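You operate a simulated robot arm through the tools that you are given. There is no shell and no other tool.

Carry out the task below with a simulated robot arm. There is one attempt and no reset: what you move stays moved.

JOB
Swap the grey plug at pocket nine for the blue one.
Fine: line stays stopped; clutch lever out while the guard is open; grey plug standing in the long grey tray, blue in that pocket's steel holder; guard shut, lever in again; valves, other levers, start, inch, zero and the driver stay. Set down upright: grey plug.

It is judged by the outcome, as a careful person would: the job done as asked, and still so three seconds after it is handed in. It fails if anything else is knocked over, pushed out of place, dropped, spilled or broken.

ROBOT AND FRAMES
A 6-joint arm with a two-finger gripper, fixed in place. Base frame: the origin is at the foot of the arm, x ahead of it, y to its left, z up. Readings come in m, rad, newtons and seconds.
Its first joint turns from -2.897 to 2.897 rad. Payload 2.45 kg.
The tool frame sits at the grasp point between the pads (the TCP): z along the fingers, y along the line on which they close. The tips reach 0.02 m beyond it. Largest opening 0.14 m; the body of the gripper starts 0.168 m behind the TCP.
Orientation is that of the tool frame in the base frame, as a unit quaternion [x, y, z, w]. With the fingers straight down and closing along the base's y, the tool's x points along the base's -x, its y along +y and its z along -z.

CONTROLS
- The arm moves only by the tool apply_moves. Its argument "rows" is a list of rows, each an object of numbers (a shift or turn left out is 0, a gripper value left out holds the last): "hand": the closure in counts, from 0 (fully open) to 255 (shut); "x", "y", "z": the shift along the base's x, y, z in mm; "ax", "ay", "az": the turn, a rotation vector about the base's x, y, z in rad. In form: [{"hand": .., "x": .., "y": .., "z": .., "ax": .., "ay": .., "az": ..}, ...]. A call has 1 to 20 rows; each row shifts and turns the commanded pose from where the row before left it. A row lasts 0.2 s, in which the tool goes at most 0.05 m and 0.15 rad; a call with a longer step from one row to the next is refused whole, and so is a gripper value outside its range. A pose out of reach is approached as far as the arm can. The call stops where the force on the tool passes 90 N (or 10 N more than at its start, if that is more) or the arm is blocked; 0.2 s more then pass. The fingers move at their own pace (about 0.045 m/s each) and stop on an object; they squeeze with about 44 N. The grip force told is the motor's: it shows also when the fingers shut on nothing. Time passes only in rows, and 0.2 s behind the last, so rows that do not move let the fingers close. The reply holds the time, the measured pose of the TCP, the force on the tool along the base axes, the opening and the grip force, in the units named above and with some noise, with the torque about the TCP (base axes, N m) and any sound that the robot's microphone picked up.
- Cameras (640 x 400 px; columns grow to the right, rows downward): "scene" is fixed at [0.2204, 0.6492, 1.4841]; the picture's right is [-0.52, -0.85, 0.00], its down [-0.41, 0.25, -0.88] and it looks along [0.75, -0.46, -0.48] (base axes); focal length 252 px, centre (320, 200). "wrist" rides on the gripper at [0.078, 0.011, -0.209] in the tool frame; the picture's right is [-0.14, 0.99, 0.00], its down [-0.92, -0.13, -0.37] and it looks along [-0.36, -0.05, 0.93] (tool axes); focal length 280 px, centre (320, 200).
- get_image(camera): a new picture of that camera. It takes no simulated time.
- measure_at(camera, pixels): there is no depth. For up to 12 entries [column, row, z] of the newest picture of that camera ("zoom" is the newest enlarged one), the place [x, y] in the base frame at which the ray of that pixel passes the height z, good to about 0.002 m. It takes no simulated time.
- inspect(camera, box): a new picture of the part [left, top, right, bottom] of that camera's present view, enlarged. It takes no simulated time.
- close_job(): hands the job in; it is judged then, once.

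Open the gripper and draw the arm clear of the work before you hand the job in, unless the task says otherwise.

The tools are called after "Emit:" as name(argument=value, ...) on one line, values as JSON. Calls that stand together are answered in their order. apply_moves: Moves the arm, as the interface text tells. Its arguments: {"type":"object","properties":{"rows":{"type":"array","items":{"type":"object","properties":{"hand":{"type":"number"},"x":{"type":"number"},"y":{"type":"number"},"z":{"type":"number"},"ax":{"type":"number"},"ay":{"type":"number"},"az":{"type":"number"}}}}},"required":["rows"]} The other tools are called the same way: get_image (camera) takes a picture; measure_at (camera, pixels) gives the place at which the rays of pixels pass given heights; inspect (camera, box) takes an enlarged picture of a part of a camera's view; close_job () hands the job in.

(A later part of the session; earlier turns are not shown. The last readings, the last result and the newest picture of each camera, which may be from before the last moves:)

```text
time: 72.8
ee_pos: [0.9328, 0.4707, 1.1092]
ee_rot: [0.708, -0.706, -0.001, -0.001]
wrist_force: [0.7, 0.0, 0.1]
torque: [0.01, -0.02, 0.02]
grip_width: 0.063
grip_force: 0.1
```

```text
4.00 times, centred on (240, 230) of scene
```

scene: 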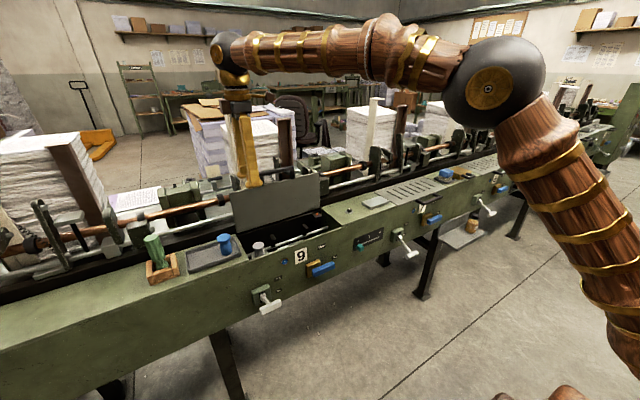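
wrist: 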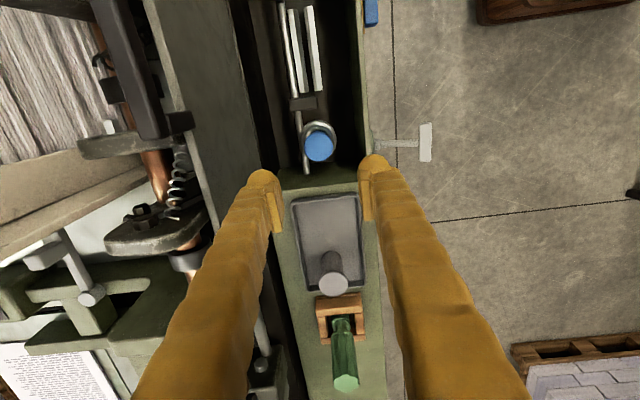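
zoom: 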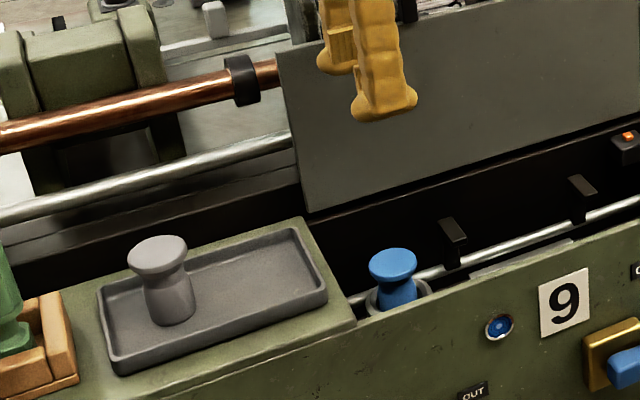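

Blue sits in the holder and grey in the tray. Next, the guard: I rise and shift toward y≈0.34 to view the open guard's handle and what lies behind it.

Emit:
apply_moves(rows=[{"z": 45}, {"z": 45}, {"y": -30}, {"y": -40}, {"y": -20}, {}])

Emit:
get_image(camera="wrist")

Emit:
inspect(camera="scene", box=[220, 140, 340, 215])

```text
time: 74.2
ee_pos: [0.9323, 0.3811, 1.1991]
ee_rot: [0.708, -0.706, -0.001, -0.002]
wrist_force: [-0.9, 0.7, -0.3]
torque: [-0.03, -0.01, -0.04]
grip_width: 0.0631
grip_force: 0.0
```

```text
taken
```

wrist: 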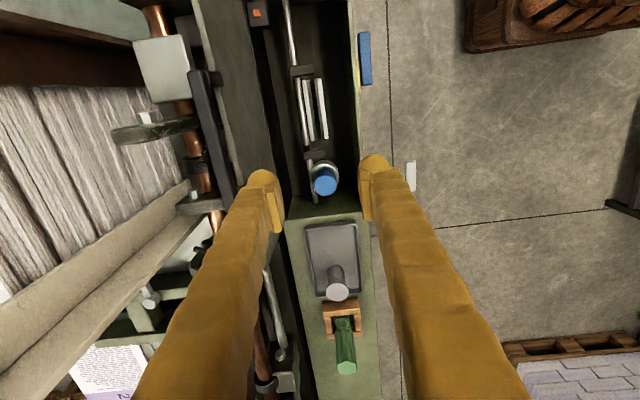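

```text
5.33 times, centred on (280, 178) of scene
```

zoom: 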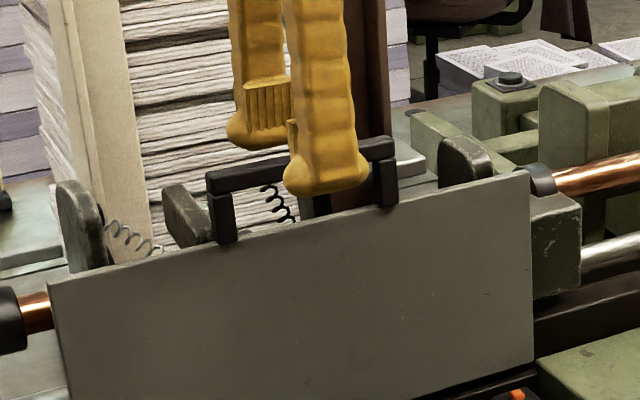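

The handle runs along wrist (190,75)–(232,195). I enlarge that to find the gap behind it.

Emit:
inspect(camera="wrist", box=[90, 20, 290, 240])

Emit:
measure_at(camera="scene", pixels=[[259, 173.8, 1.1], [259, 173.8, 1.137], [293.7, 167.8, 1.1], [293.7, 167.8, 1.137]])

Emit:
measure_at(camera="wrist", pixels=[[194, 75, 1.1], [194, 75, 1.137], [228, 193, 1.1], [228, 193, 1.137]])

```text
1.82 times, centred on (190, 130) of wrist
```

zoom: 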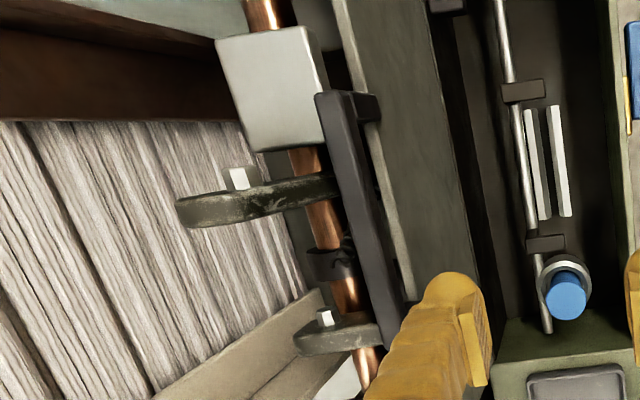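

```text
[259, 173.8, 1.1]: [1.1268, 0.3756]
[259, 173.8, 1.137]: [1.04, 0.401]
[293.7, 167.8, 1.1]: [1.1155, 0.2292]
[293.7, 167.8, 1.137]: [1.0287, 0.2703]
```

```text
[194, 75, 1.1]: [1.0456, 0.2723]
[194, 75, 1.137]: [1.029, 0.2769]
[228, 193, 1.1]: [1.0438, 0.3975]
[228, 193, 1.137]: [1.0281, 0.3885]
```

The bar is at (1.03, 0.273–0.40, 1.137). I triangulate the dark arm plates just behind it (wrist (198,124)/(112,133), scene (259,183)/(251.5,175)).

Emit:
measure_at(camera="scene", pixels=[[259.4, 183.5, 1.0], [259.4, 183.5, 1.05], [259.4, 183.5, 1.1], [251.5, 175.3, 1.0], [251.5, 175.3, 1.05], [251.5, 175.3, 1.1], [232, 174, 1.05], [306, 166, 1.05]])

Emit:
measure_at(camera="wrist", pixels=[[198, 124, 1.0], [198, 124, 1.05], [198, 124, 1.1], [112, 133, 1.0], [112, 133, 1.05], [112, 133, 1.1], [178, 210, 1.05], [220, 197, 1.05]])

```text
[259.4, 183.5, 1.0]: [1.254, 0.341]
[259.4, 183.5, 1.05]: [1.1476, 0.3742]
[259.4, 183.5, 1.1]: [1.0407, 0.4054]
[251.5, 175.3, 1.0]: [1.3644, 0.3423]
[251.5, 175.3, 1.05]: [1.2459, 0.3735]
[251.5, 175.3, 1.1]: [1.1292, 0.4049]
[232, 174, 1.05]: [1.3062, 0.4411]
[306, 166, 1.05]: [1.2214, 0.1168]
```

```text
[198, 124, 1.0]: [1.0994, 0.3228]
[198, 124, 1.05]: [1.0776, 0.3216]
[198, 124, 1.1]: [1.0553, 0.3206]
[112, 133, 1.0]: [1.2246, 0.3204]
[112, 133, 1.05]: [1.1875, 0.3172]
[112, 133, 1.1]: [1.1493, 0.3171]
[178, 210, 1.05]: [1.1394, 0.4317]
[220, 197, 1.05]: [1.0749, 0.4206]
```

The plates' tops are ≈1.09 at y≈0.32 and 0.41, lower than the bar. I tilt the tool 45° (pointing ahead and down, closing in the x–z plane) at y=0.36 to cage the handle bar.

Emit:
apply_moves(rows=[{"hand": 172, "ay": -0.15, "x": -5}, {"ay": -0.15, "x": -5, "y": -8}, {"ay": -0.15, "y": -8}, {"ay": -0.15, "y": -8}, {"ay": -0.15}, {"ay": -0.0354}, {}])

Emit:
get_image(camera="wrist")

Emit:
inspect(camera="scene", box=[200, 120, 360, 220])

```text
time: 75.8
ee_pos: [0.9241, 0.3557, 1.1998]
ee_rot: [0.655, -0.651, 0.27, -0.272]
wrist_force: [0.7, 0.2, 0.2]
torque: [-0.01, 0.03, 0.01]
grip_width: 0.0455
grip_force: 0.1
```

```text
taken
```

wrist: 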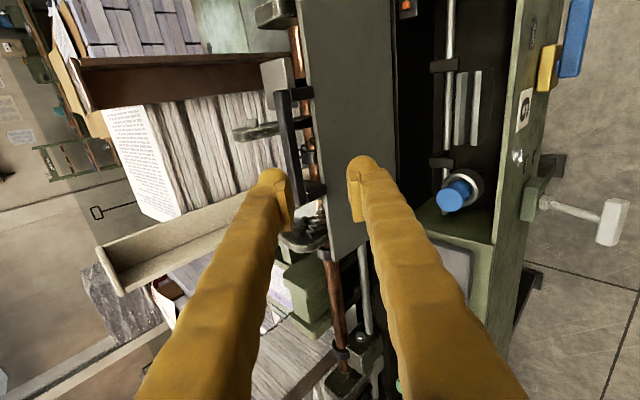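

```text
4.00 times, centred on (280, 170) of scene
```

zoom: 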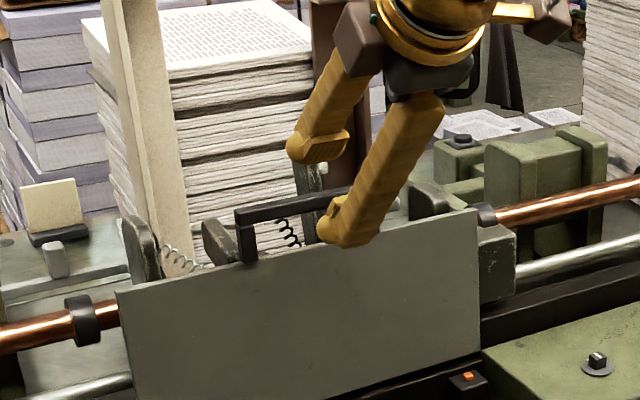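

Handle bar appears at wrist (284,90)–(300,195). I shift sideways so the bar lies on the tool axis and advance about 60 mm along it, then check.

Emit:
measure_at(camera="wrist", pixels=[[282, 92, 1.135], [299, 195, 1.135], [290, 140, 1.135], [330, 190, 1.092]])

Emit:
apply_moves(rows=[{"x": 19, "z": 19}, {"x": 20, "z": -20}, {"x": 22, "z": -22}, {}])

Emit:
get_image(camera="wrist")

Emit:
inspect(camera="scene", box=[220, 130, 340, 205])

```text
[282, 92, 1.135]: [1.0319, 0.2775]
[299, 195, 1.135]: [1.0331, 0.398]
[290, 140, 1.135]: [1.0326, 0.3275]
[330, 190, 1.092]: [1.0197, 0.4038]
```

```text
time: 76.8
ee_pos: [0.9838, 0.3539, 1.1762]
ee_rot: [0.655, -0.651, 0.271, -0.271]
wrist_force: [-1.1, 0.4, 0.1]
torque: [0.02, -0.01, 0.0]
grip_width: 0.0456
grip_force: 0.0
```

```text
taken
```

wrist: 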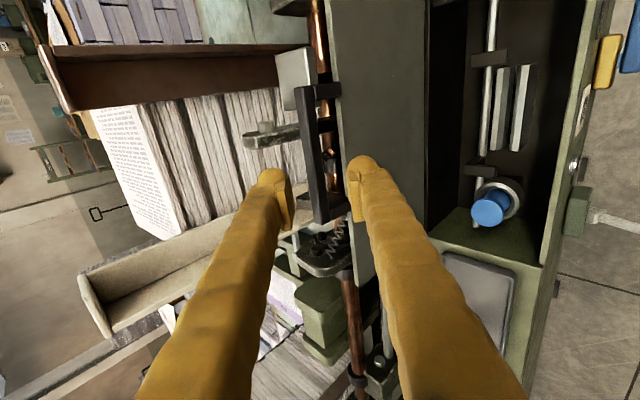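

```text
5.33 times, centred on (280, 168) of scene
```

zoom: 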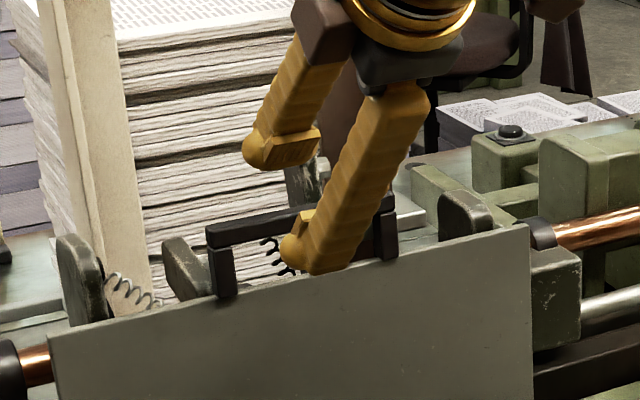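

The bar is centred between the fingers (col ≈312). I advance the remaining ~58 mm along the tool axis.

Emit:
apply_moves(rows=[{"x": 15, "z": -14}, {"x": 15, "z": -14}, {"x": 12, "z": -12}, {}])

Emit:
get_image(camera="wrist")

Emit:
inspect(camera="scene", box=[220, 130, 340, 205])

```text
time: 77.3
ee_pos: [0.9955, 0.3553, 1.1735]
ee_rot: [0.653, -0.65, 0.273, -0.276]
wrist_force: [-46.9, -8.4, 20.8]
torque: [-0.06, -1.05, -0.37]
grip_width: 0.0338
grip_force: 0.1
stopped in row 2: the force on the tool passed its limit at 136 N (the readings are from after the stop); the commanded pose is now the measured one
```

```text
taken
```

wrist: 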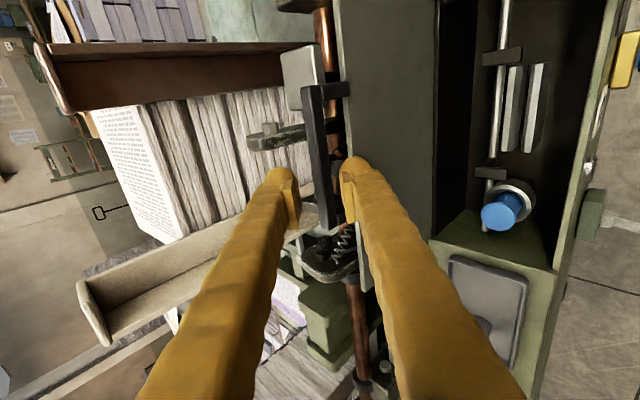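

```text
5.33 times, centred on (280, 168) of scene
```

zoom: 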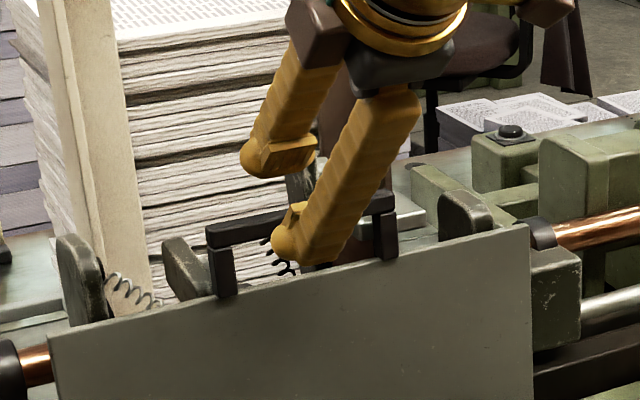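

The stop came from the upper finger's tip (torque points to about (1.03,1.18)); a dark plate stands there behind the handle, at scene (276,164). I retract along the tool axis first and inspect.

Emit:
apply_moves(rows=[{"x": -15, "z": 15}, {"x": -20, "z": 20}, {"x": -20, "z": 20}, {}])

Emit:
inspect(camera="scene", box=[240, 135, 320, 185])

Emit:
measure_at(camera="scene", pixels=[[276, 163, 1.1], [276, 163, 1.13], [276, 163, 1.16], [276, 163, 1.19]])

Emit:
get_image(camera="wrist")

```text
time: 78.3
ee_pos: [0.9413, 0.3565, 1.2258]
ee_rot: [0.655, -0.65, 0.272, -0.275]
wrist_force: [-0.6, 0.3, 0.4]
torque: [0.0, 0.01, -0.04]
grip_width: 0.0454
grip_force: 0.1
```

```text
8.00 times, centred on (280, 160) of scene
```

zoom: 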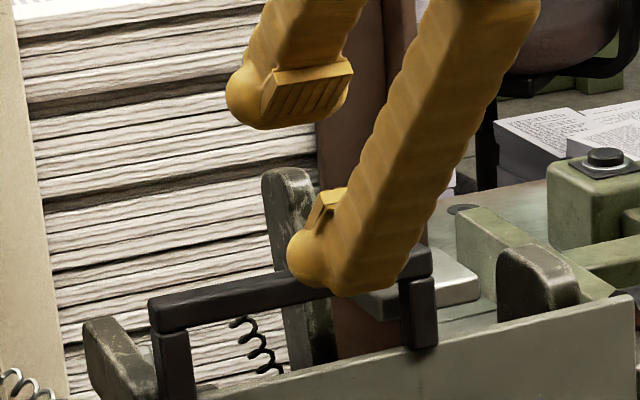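

```text
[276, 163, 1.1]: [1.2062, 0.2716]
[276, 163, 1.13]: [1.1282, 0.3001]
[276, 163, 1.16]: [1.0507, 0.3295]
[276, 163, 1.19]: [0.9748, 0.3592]
```

```text
taken
```

wrist: 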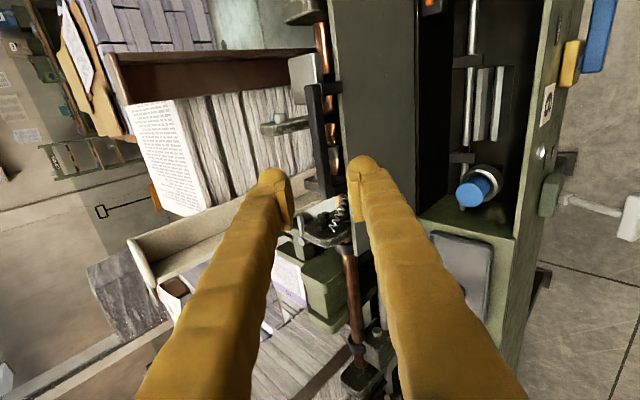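

Retracted safely. I enlarge the wrist view to see exactly what stands behind the handle.

Emit:
inspect(camera="wrist", box=[250, 50, 390, 260])

Emit:
inspect(camera="wrist", box=[240, 70, 380, 157])

```text
1.90 times, centred on (320, 155) of wrist
```

zoom: 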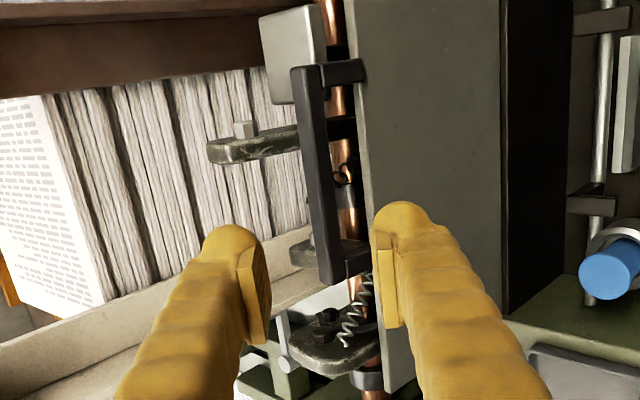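

```text
4.57 times, centred on (310, 114) of wrist
```

zoom: 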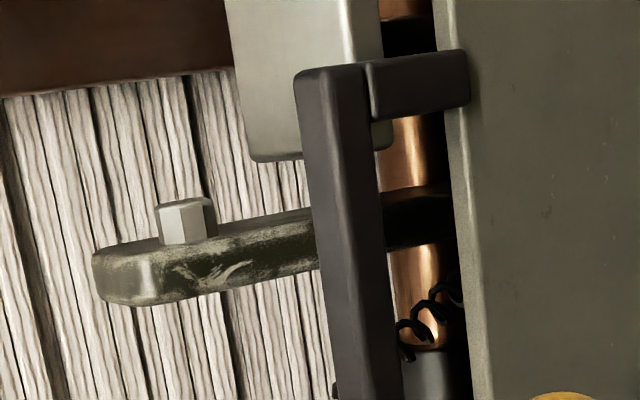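

Something solid lies just behind the handle at x≈1.03, so I won't reach past it. Instead I'll grip the handle's right leg (y≈0.279) from the front, closing along y, which also lets the guard pivot in the grip. I turn the gripper back 90° about its own axis and pitch to 60°.

Emit:
apply_moves(rows=[{"hand": 182, "x": -5, "ax": 0.10097, "az": -0.10097}, {"x": -5, "ax": 0.10097, "az": -0.10097}, {"x": -5, "y": -10, "ax": 0.10097, "az": -0.10097}, {"x": -5, "y": -10, "ax": 0.10097, "az": -0.10097}, {"x": -5, "y": -10, "ax": 0.10097, "az": -0.10097}, {"y": -10, "ax": 0.10097, "az": -0.10097}, {"y": -10, "ax": 0.10097, "az": -0.10097}, {"y": -10, "ax": 0.10097, "az": -0.10097}, {"y": -10, "ax": 0.10097, "az": -0.10097}, {"y": -7, "ax": 0.10097, "az": -0.10097}, {"ax": 0.10097, "az": -0.10097}, {"ay": -0.131, "z": -10}, {"ay": -0.131, "z": -10}, {}])

Emit:
get_image(camera="wrist")

Emit:
inspect(camera="scene", box=[200, 120, 360, 220])

```text
time: 81.3
ee_pos: [0.9174, 0.2772, 1.206]
ee_rot: [0.002, 0.864, -0.004, 0.503]
wrist_force: [-0.2, -0.1, 0.1]
torque: [-0.01, 0.02, 0.01]
grip_width: 0.04
grip_force: 0.1
```

```text
taken
```

wrist: 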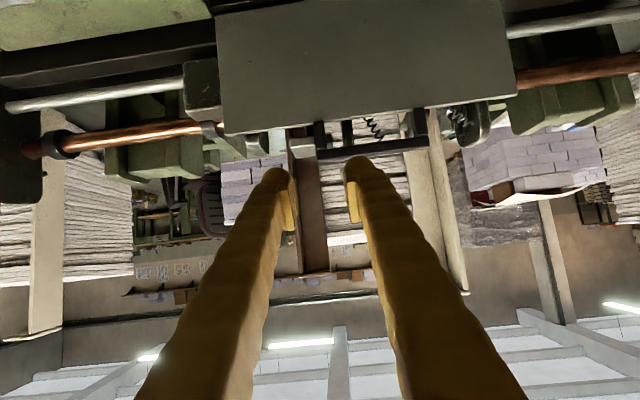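

```text
4.00 times, centred on (280, 170) of scene
```

zoom: 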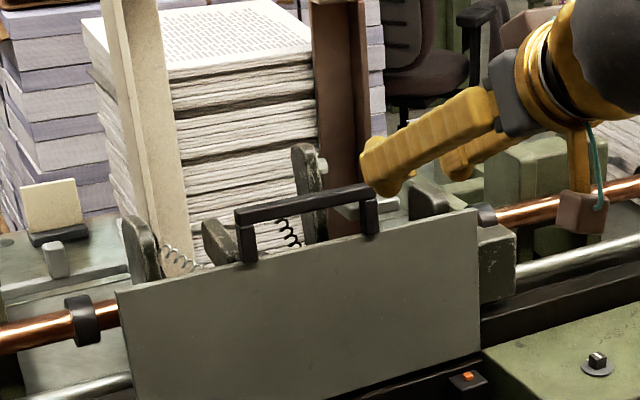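

Gripping one leg would need a finger through the loop under the bar, which is tight. Better: straddle the whole handle (128 mm) with the fingers fully open and pinch its two ends. I measure the ends precisely.

Emit:
inspect(camera="wrist", box=[280, 100, 460, 212])

```text
3.56 times, centred on (370, 156) of wrist
```

zoom: 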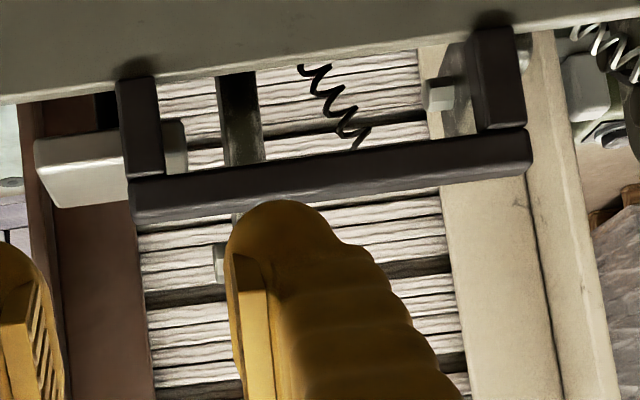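

Emit:
measure_at(camera="wrist", pixels=[[316.5, 156, 1.135], [429.2, 141.9, 1.135], [316.5, 156, 1.14], [429.2, 141.9, 1.14], [314, 121, 1.1], [428, 108, 1.1]])

```text
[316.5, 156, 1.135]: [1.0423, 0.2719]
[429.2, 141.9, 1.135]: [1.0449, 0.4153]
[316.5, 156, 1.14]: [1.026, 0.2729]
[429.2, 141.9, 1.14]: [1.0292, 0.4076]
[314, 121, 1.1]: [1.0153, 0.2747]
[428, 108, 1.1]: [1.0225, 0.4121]
```

Handle ends at y≈0.273–0.406, centre ≈0.3395. I open fully, centre on it, advance partway and check the clearances.

Emit:
apply_moves(rows=[{"hand": 0, "x": -6.5, "y": 31, "z": -9}, {"y": 31.3}, {}, {}, {"x": 22, "z": -13}, {"x": 22, "z": -13}, {}])

Emit:
get_image(camera="wrist")

Emit:
inspect(camera="wrist", box=[210, 110, 430, 248])

```text
time: 82.9
ee_pos: [0.9545, 0.3395, 1.1714]
ee_rot: [0.002, 0.864, -0.005, 0.503]
wrist_force: [-0.6, -0.1, 0.1]
torque: [0.01, -0.02, -0.03]
grip_width: 0.1401
grip_force: 0.1
```

```text
taken
```

wrist: 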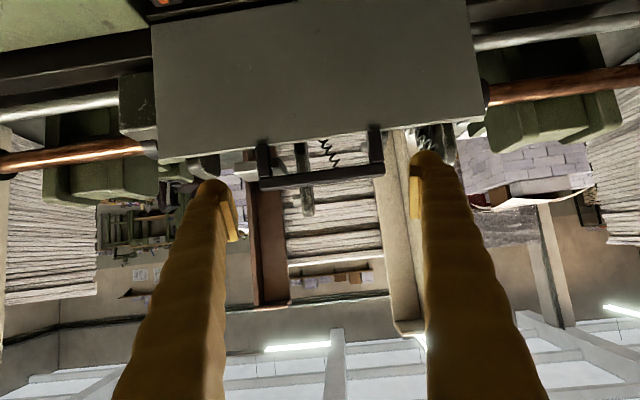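

```text
2.90 times, centred on (320, 179) of wrist
```

zoom: 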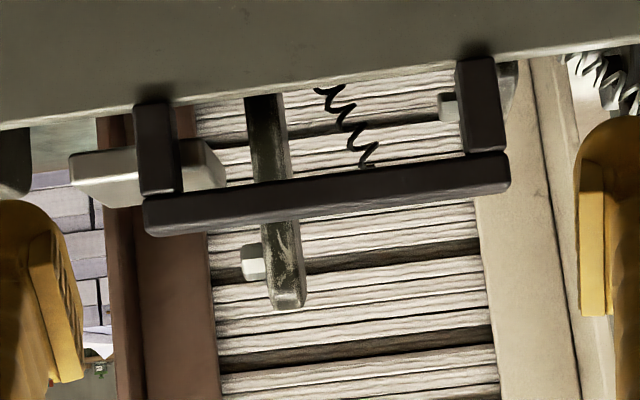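

Handle centre is ~1 mm to +y and ~9 mm above the tool axis. I correct that, advance 35 mm more, and look closely at the end clearances.

Emit:
apply_moves(rows=[{"x": 4, "y": 1, "z": 7}, {"x": 15, "z": -9}, {"x": 15.5, "z": -8.5}, {}])

Emit:
get_image(camera="wrist")

Emit:
inspect(camera="wrist", box=[210, 110, 430, 248])

```text
time: 83.9
ee_pos: [0.9908, 0.3413, 1.16]
ee_rot: [0.001, 0.865, -0.003, 0.502]
wrist_force: [0.3, -0.3, -0.6]
torque: [0.02, 0.03, -0.03]
grip_width: 0.14
grip_force: 0.0
```

```text
taken
```

wrist: 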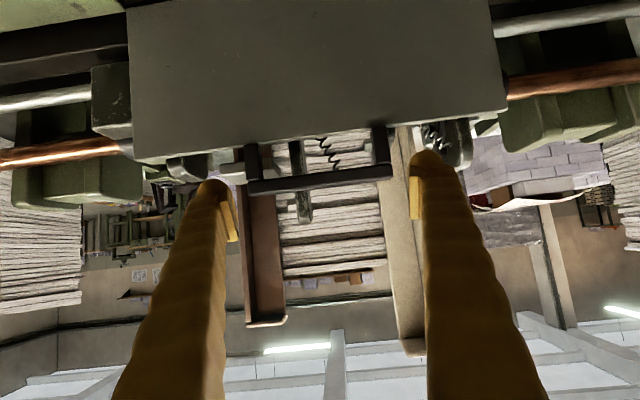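

```text
2.90 times, centred on (320, 179) of wrist
```

zoom: 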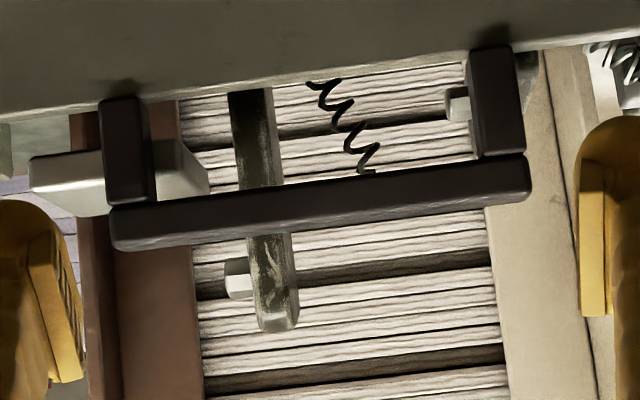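

Bar ends at zoom columns 110 and 530, centred exactly (320) between the pads (83, 580), and the slant matches the camera roll. I advance 31 mm in small steps.

Emit:
apply_moves(rows=[{"x": 7, "z": -4}, {"x": 7, "z": -4}, {"x": 7, "z": -4}, {"x": 6, "z": -3.5}, {}])

Emit:
get_image(camera="wrist")

Emit:
inspect(camera="scene", box=[220, 130, 340, 205])

```text
time: 85.0
ee_pos: [1.0143, 0.3406, 1.1471]
ee_rot: [0.0, 0.864, -0.003, 0.503]
wrist_force: [-37.9, -11.8, 8.8]
torque: [0.8, -0.47, 2.85]
grip_width: 0.1394
grip_force: 0.0
stopped in row 5: the force on the tool passed its limit at 95 N (the readings are from after the stop); the commanded pose is now the measured one
```

```text
taken
```

wrist: 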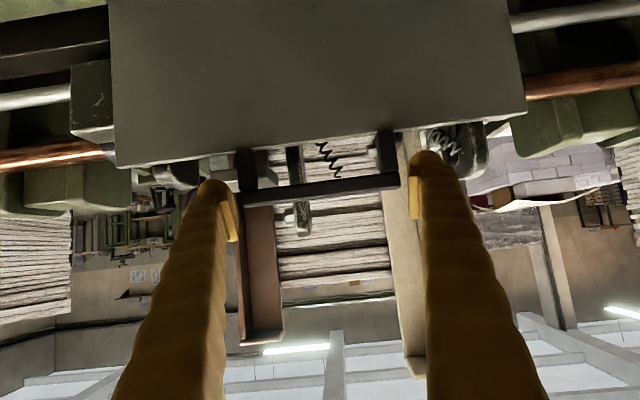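

```text
5.33 times, centred on (280, 168) of scene
```

zoom: 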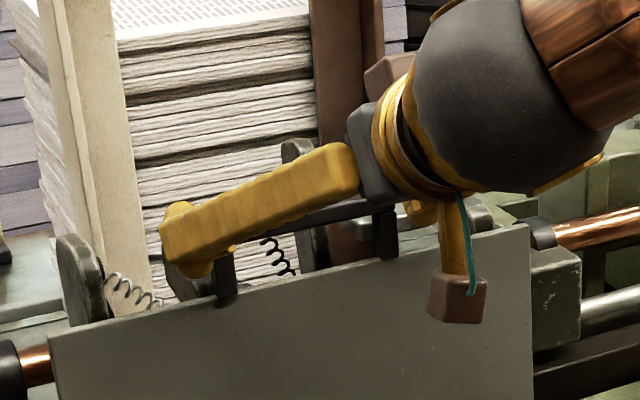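

The left fingertip met an arm plate behind (at about (1.03,0.42)); the pads already overlap the bar ends by ~8 mm. I back off 2 mm and close to pinch the ends.

Emit:
apply_moves(rows=[{"x": -1.5, "z": 0.8}, {"hand": 255}, {}, {}, {}])

Emit:
get_image(camera="wrist")

```text
time: 86.2
ee_pos: [1.0122, 0.3403, 1.1486]
ee_rot: [0.001, 0.865, -0.004, 0.503]
wrist_force: [-39.7, -7.9, 6.2]
torque: [-1.09, 0.0, 2.59]
grip_width: 0.1321
grip_force: 45.0
```

```text
taken
```

wrist: 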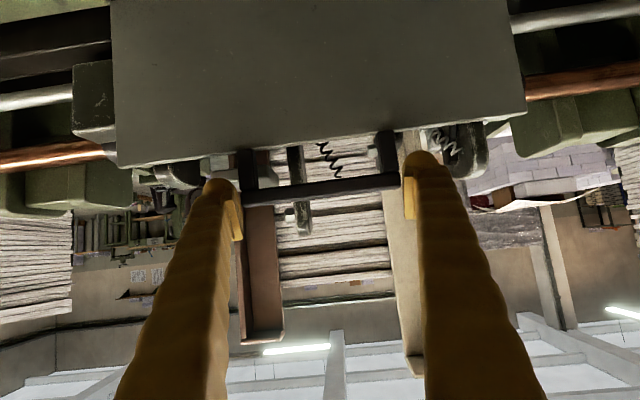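

Pinched at 132 mm. I pull gently toward the front along the hinge arc and check that the guard follows.

Emit:
apply_moves(rows=[{"x": -6}, {"x": -8}, {"x": -9, "z": -0.5}, {"x": -9, "z": -1}, {}])

Emit:
get_image(camera="wrist")

Emit:
inspect(camera="scene", box=[210, 130, 350, 217])

```text
time: 87.4
ee_pos: [0.9809, 0.3393, 1.1455]
ee_rot: [0.001, 0.864, -0.004, 0.503]
wrist_force: [-0.9, 0.0, 0.8]
torque: [-0.01, 0.02, -0.01]
grip_width: 0.0
grip_force: 29.3
```

```text
taken
```

wrist: 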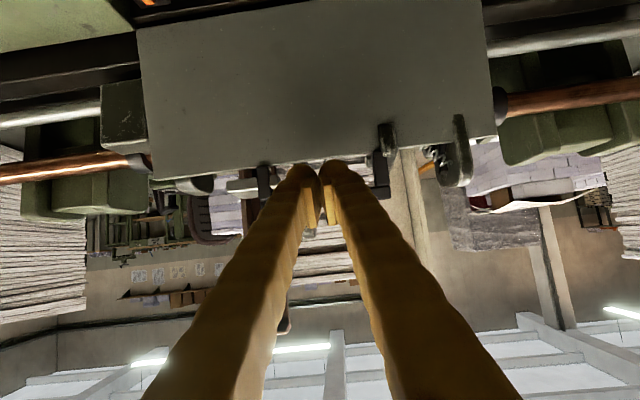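

```text
4.57 times, centred on (280, 174) of scene
```

zoom: 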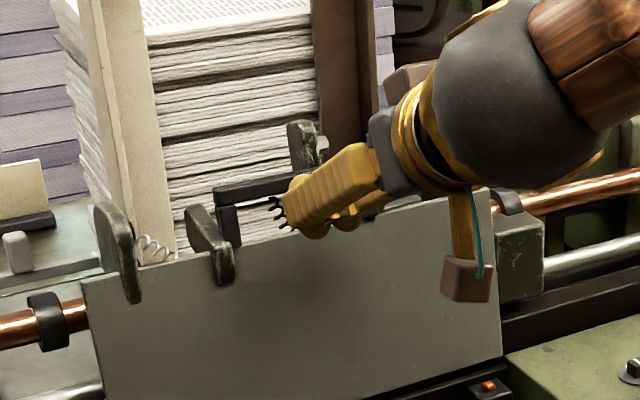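

The grip slipped (fingers shut) and the guard appears to lean further back now. I retract along the tool axis and look at its state.

Emit:
apply_moves(rows=[{"x": -20, "z": 11}, {"x": -25, "z": 14}, {"x": -25, "z": 14}, {}])

Emit:
get_image(camera="wrist")

Emit:
inspect(camera="scene", box=[200, 120, 360, 220])

```text
time: 88.4
ee_pos: [0.912, 0.3403, 1.1844]
ee_rot: [0.0, 0.864, -0.004, 0.504]
wrist_force: [-0.3, -0.2, -0.5]
torque: [-0.01, -0.01, -0.01]
grip_width: 0.0003
grip_force: 29.0
```

```text
taken
```

wrist: 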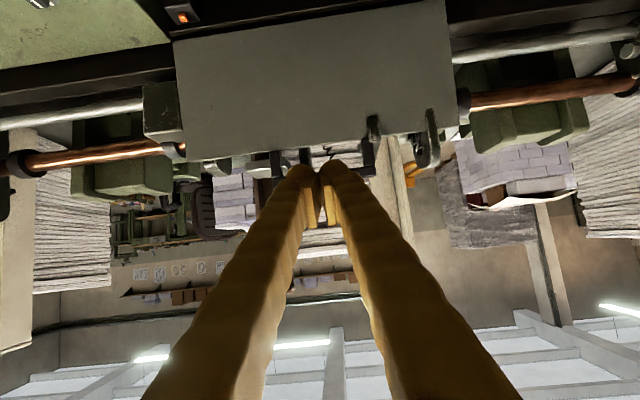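

```text
4.00 times, centred on (280, 170) of scene
```

zoom: 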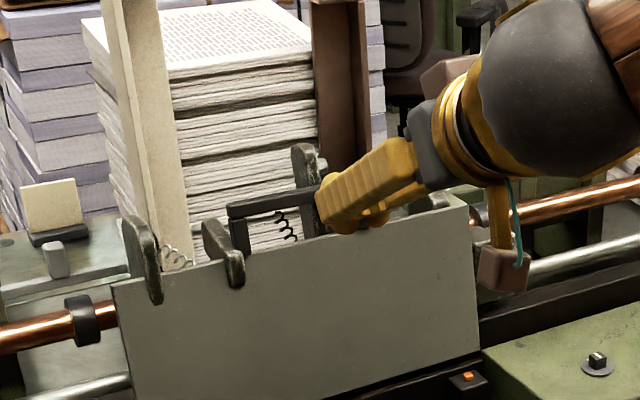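

The guard now leans slightly further back, its edge among the arm plates. I measure the bar's present place with fingers drawn well clear.

Emit:
apply_moves(rows=[{"x": -40, "z": 10}, {"x": -40, "z": 10}, {}])

Emit:
get_image(camera="wrist")

Emit:
inspect(camera="wrist", box=[190, 60, 450, 222])

Emit:
inspect(camera="scene", box=[220, 140, 340, 215])

```text
time: 89.2
ee_pos: [0.8317, 0.3404, 1.2041]
ee_rot: [0.001, 0.864, -0.004, 0.504]
wrist_force: [-0.8, -0.1, 0.5]
torque: [-0.02, 0.0, -0.02]
grip_width: 0.0
grip_force: 29.7
```

```text
taken
```

wrist: 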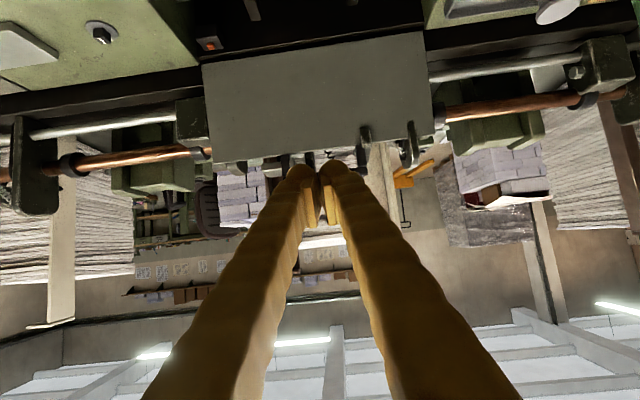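

```text
2.46 times, centred on (320, 141) of wrist
```

zoom: 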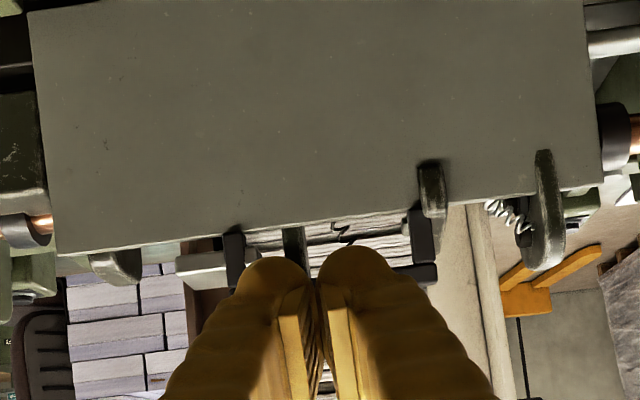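

```text
5.33 times, centred on (280, 178) of scene
```

zoom: 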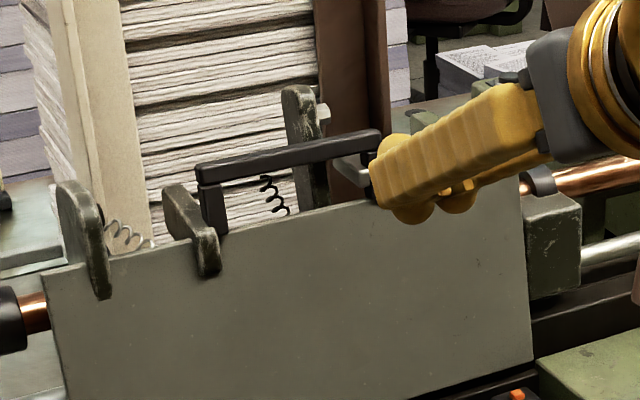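

The bar moved back a little more (about 98°). I check what may stand behind it: the black coil at scene (271.6,176), the tall arm's top (276,158), and the bar's new position (257,172)/(291,166).

Emit:
measure_at(camera="scene", pixels=[[271.6, 176.6, 1.0], [271.6, 176.6, 1.05], [271.6, 176.6, 1.1], [276, 158, 1.1], [276, 158, 1.15], [276, 158, 1.2], [257, 172, 1.1], [257, 172, 1.13], [257, 172, 1.15], [291, 166, 1.13], [228.6, 192.4, 1.09], [319, 176.5, 1.09]])

Emit:
measure_at(camera="wrist", pixels=[[284, 168, 1.1], [284, 168, 1.13], [364, 168, 1.1], [364, 168, 1.13], [434, 133, 1.09], [213, 163, 1.09], [365, 135, 1.09], [410, 147, 1.09]])

```text
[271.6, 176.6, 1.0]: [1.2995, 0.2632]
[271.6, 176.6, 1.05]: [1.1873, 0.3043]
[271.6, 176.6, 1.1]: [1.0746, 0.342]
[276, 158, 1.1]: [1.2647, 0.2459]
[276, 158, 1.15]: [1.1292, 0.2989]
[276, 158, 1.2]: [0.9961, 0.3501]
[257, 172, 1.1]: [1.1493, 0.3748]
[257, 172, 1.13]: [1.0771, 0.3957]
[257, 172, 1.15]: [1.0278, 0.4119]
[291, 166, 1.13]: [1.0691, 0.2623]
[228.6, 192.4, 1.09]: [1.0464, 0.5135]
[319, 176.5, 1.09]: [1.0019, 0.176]
```

```text
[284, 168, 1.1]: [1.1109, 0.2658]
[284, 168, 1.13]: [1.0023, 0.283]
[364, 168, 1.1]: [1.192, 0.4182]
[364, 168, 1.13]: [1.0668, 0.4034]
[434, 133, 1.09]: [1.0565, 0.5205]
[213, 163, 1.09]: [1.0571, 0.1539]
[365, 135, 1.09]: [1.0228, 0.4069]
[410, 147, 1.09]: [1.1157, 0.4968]
```

The guard is at ≈101°, bar at about (1.057, 1.134). I'll try a vertical straddle of the bar from above (closing along x), at y≈0.365 between the arm plates. First I turn the tool to vertical and yaw 90° at a safe height.

Emit:
apply_moves(rows=[{"hand": 175, "z": 15, "ay": 0.15}, {"z": 15, "ay": 0.15}, {"z": 15, "ay": 0.15}, {"z": 15, "ay": 0.15}, {"z": 10, "ay": 0.15}, {"z": 10, "ay": 0.15}, {"ay": 0.147}, {"az": 0.145}, {"az": 0.145}, {"az": 0.145}, {"az": 0.145}, {"az": 0.145}, {"az": 0.145}, {"az": 0.145}, {"az": 0.145}, {"az": 0.145}, {"az": 0.145}, {"az": 0.121}, {}])

Emit:
apply_moves(rows=[{"x": 40, "y": 5}, {"x": 40, "y": 5}, {"x": 40, "y": 5}, {"x": 40, "y": 5}, {"x": 40, "y": 5}, {}])

Emit:
get_image(camera="wrist")

Emit:
inspect(camera="wrist", box=[200, 60, 440, 210])

```text
time: 93.2
ee_pos: [0.8321, 0.3402, 1.2845]
ee_rot: [0.709, -0.705, 0.0, -0.005]
wrist_force: [-0.4, 0.4, -0.5]
torque: [0.0, 0.0, -0.03]
grip_width: 0.0441
grip_force: 0.2
```

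```text
time: 94.6
ee_pos: [1.014, 0.3636, 1.2854]
ee_rot: [0.708, -0.706, 0.001, -0.005]
wrist_force: [-0.5, 0.2, -0.2]
torque: [0.0, 0.01, 0.01]
grip_width: 0.044
grip_force: 0.2
out of reach, approached as far as the arm can: row 5
```

```text
taken
```

wrist: 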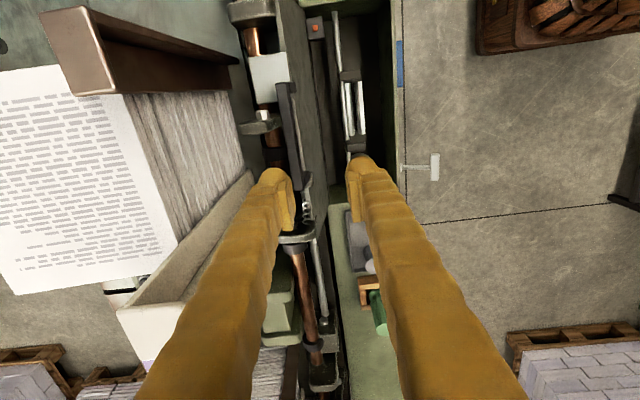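

```text
2.67 times, centred on (320, 135) of wrist
```

zoom: 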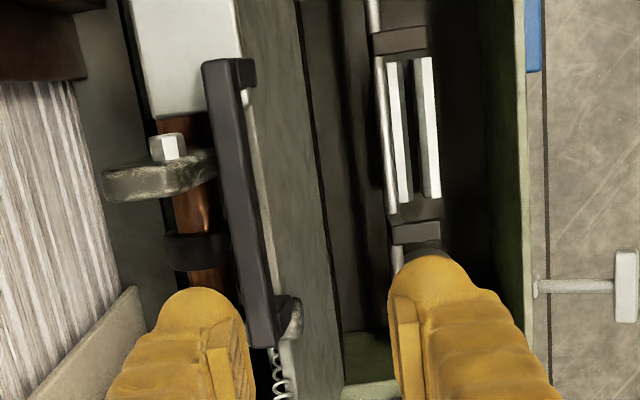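

At z=1.285 the vertical reach ends at x≈1.014. I lower to z≈1.205 (tips 1.185, still above the bar's 1.14) and try to go on to x≈1.05.

Emit:
apply_moves(rows=[{"z": -40}, {"z": -40}, {"x": 15}, {"x": 15}, {"x": 10}, {}])

Emit:
get_image(camera="wrist")

Emit:
inspect(camera="scene", box=[220, 120, 340, 195])

```text
time: 96.0
ee_pos: [1.0524, 0.3641, 1.2032]
ee_rot: [0.709, -0.706, 0.0, -0.005]
wrist_force: [0.4, 0.6, 0.3]
torque: [0.01, -0.04, -0.01]
grip_width: 0.0442
grip_force: 0.1
```

```text
taken
```

wrist: 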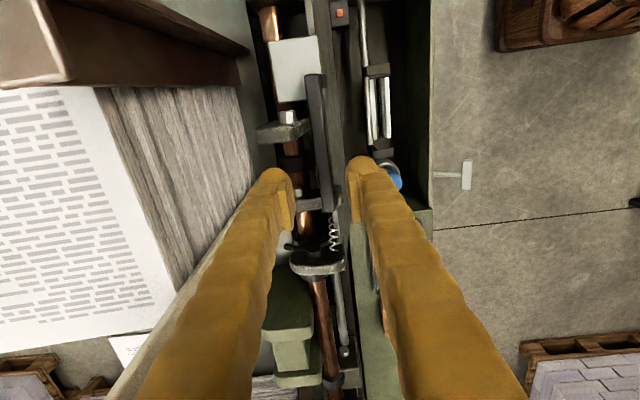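

```text
5.33 times, centred on (280, 158) of scene
```

zoom: 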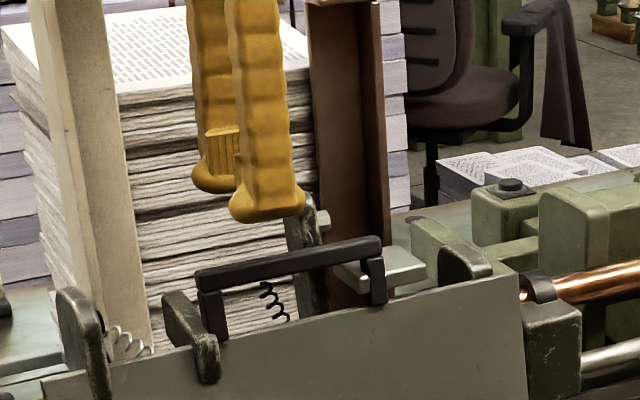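

The bar lies between the fingers in this view ((315,80)–(328,200)). I measure it at z=1.135 to centre before descending.

Emit:
inspect(camera="wrist", box=[250, 60, 410, 260])

Emit:
measure_at(camera="wrist", pixels=[[313, 80, 1.14], [320, 140, 1.14], [326, 200, 1.14]])

```text
2.00 times, centred on (330, 160) of wrist
```

zoom: 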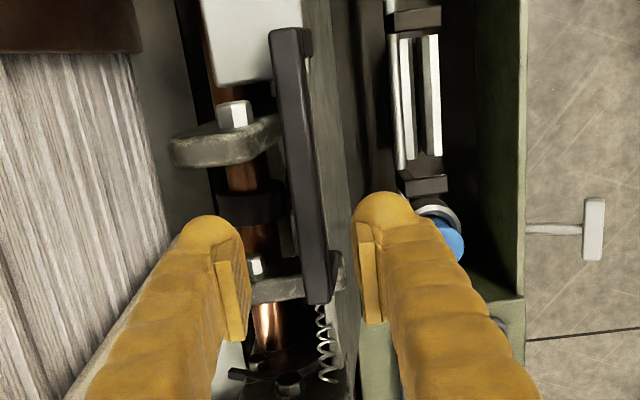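

```text
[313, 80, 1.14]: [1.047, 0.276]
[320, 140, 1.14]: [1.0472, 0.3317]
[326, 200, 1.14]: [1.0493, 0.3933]
```

Bar at x≈1.045. I centre (x −7 mm) and descend in small steps to z≈1.145, stopping on any contact.

Emit:
apply_moves(rows=[{"x": -7}, {"z": -12}, {"z": -12}, {"z": -10}, {"z": -8}, {"z": -8}, {"z": -6}, {}])

Emit:
get_image(camera="wrist")

Emit:
inspect(camera="scene", box=[220, 120, 340, 195])

```text
time: 96.8
ee_pos: [1.0424, 0.3632, 1.198]
ee_rot: [0.708, -0.706, 0.005, -0.015]
wrist_force: [1.0, -0.2, 16.8]
torque: [-0.1, -0.6, 0.04]
grip_width: 0.0451
grip_force: 0.9
stopped in row 3: the force on the tool passed its limit at 109 N (the readings are from after the stop); the commanded pose is now the measured one
```

```text
taken
```

wrist: 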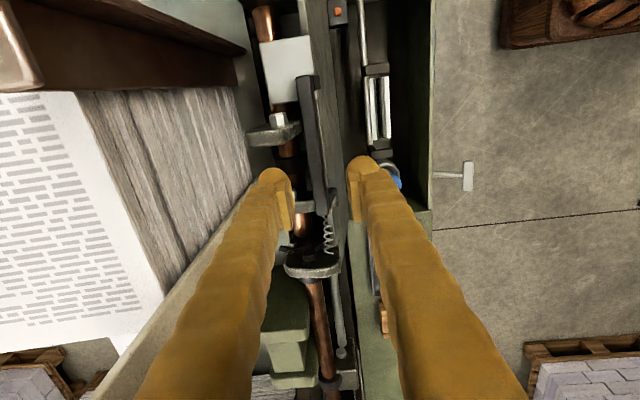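

```text
5.33 times, centred on (280, 158) of scene
```

zoom: 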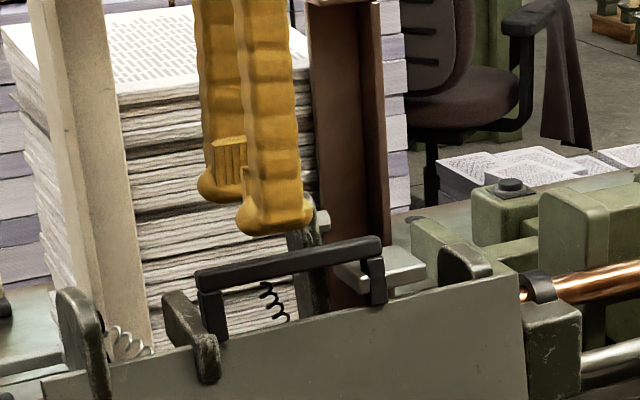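

Blocked at tip z≈1.176 by something around the rear finger, though nothing visible; the earlier contacts suggest a solid block from y≈0.32 to 0.43 with front at x≈1.03. The right finger (y≈0.265) never touched, so I rise and try at the handle's right end, y≈0.284.

Emit:
apply_moves(rows=[{"z": 15}, {"y": -40}, {"y": -39}, {}])

Emit:
get_image(camera="wrist")

Emit:
inspect(camera="wrist", box=[230, 120, 410, 280])

```text
time: 97.8
ee_pos: [1.0445, 0.2835, 1.2106]
ee_rot: [0.709, -0.705, 0.004, -0.013]
wrist_force: [0.8, 0.4, -0.5]
torque: [0.01, -0.05, 0.01]
grip_width: 0.0439
grip_force: 0.1
```

```text
taken
```

wrist: 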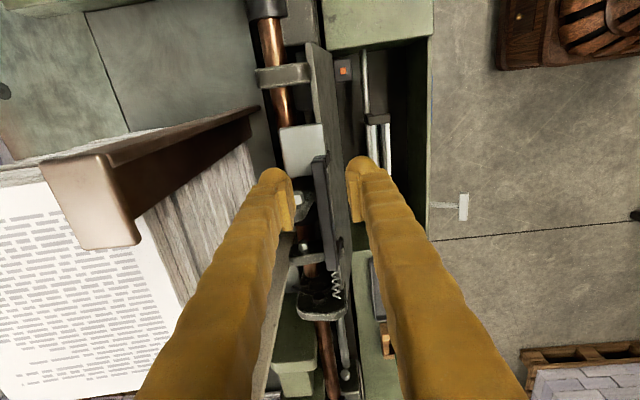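

```text
2.50 times, centred on (320, 200) of wrist
```

zoom: 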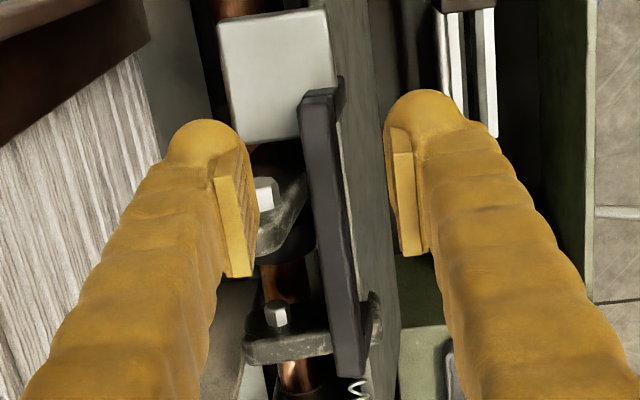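

The bolt-headed arm is right beside the rear finger here. I measure its bolt (297,198), arm edge and the bar from this view at several heights.

Emit:
measure_at(camera="wrist", pixels=[[297, 198, 1.1], [297, 198, 1.17], [313, 190, 1.1], [303, 250, 1.1], [289, 150, 1.1], [319, 160, 1.138], [328, 215, 1.138], [334, 265, 1.138]])

Emit:
inspect(camera="scene", box=[240, 120, 340, 182])

```text
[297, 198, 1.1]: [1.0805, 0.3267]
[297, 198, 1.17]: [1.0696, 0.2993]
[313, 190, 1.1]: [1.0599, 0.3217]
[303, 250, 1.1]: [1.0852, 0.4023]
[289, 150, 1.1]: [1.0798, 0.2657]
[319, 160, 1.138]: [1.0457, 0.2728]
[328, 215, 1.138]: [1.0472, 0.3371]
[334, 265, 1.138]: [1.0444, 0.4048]
```

```text
6.40 times, centred on (290, 151) of scene
```

zoom: 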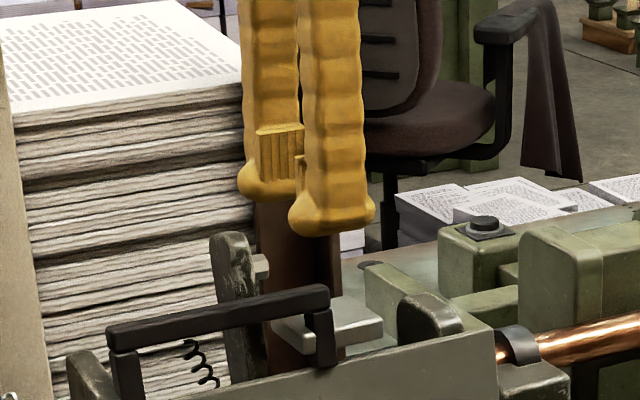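

The bar is at x≈1.0455; block behind its right end has its top at ≈1.115, so tips at 1.127 should clear it. I correct the small tilt, shift to y=0.278, and descend stepwise.

Emit:
apply_moves(rows=[{"y": -5, "x": 1, "ax": -0.0127, "ay": 0.024}, {"z": -10}, {"z": -10}, {"z": -8}, {}])

```text
time: 98.8
ee_pos: [1.0434, 0.2791, 1.1979]
ee_rot: [0.708, -0.706, 0.004, -0.007]
wrist_force: [-1.0, -1.9, 15.7]
torque: [-0.07, -0.53, -0.09]
grip_width: 0.0442
grip_force: 0.4
stopped in row 4: the force on the tool passed its limit at 105 N (the readings are from after the stop); the commanded pose is now the measured one
```

Blocked at the same height again, which could be the gripper body meeting the paper stack's top edge rather than the fingers. I back up and measure the stack's top front edge (scene (243,139.5), (277,134)).

Emit:
apply_moves(rows=[{"z": 12, "ax": -0.006, "ay": 0.012}, {}])

Emit:
measure_at(camera="scene", pixels=[[243, 139.5, 1.2], [243, 139.5, 1.25], [243, 139.5, 1.3], [277, 134, 1.2], [277, 134, 1.25], [277, 134, 1.3], [288, 130, 1.25], [288, 130, 1.3]])

Emit:
get_image(camera="scene")

Emit:
inspect(camera="scene", box=[210, 60, 350, 150])

```text
time: 99.4
ee_pos: [1.045, 0.2811, 1.2095]
ee_rot: [0.708, -0.706, 0.001, 0.0]
wrist_force: [0.2, 0.2, 0.1]
torque: [0.0, 0.02, -0.01]
grip_width: 0.0439
grip_force: 0.0
```

```text
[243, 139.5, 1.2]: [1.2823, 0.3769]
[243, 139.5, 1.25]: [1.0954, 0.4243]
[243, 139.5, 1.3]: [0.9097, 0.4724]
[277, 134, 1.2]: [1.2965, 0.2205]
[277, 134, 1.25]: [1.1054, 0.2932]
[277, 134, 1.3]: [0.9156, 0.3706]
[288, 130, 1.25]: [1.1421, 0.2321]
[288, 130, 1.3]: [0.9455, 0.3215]
```

```text
taken
```

scene: 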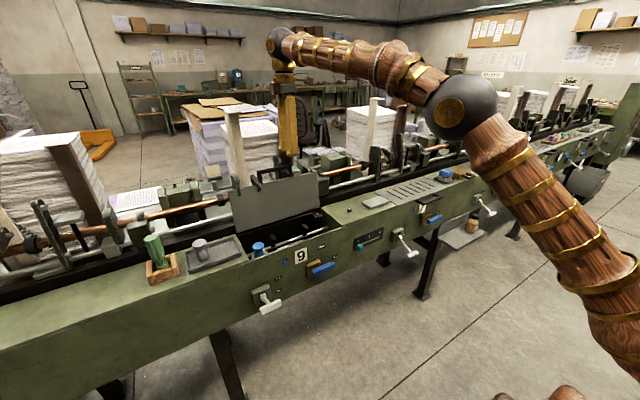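

```text
4.44 times, centred on (280, 105) of scene
```

zoom: 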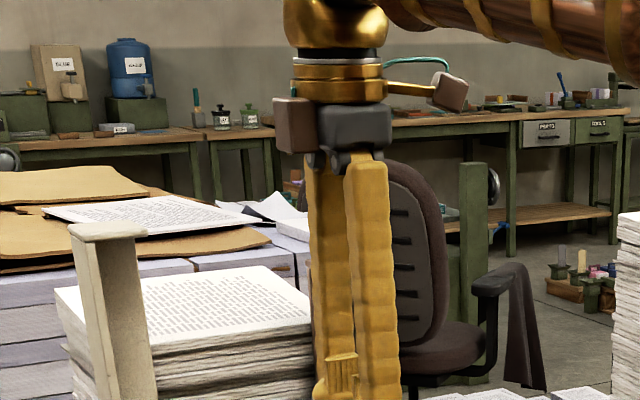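

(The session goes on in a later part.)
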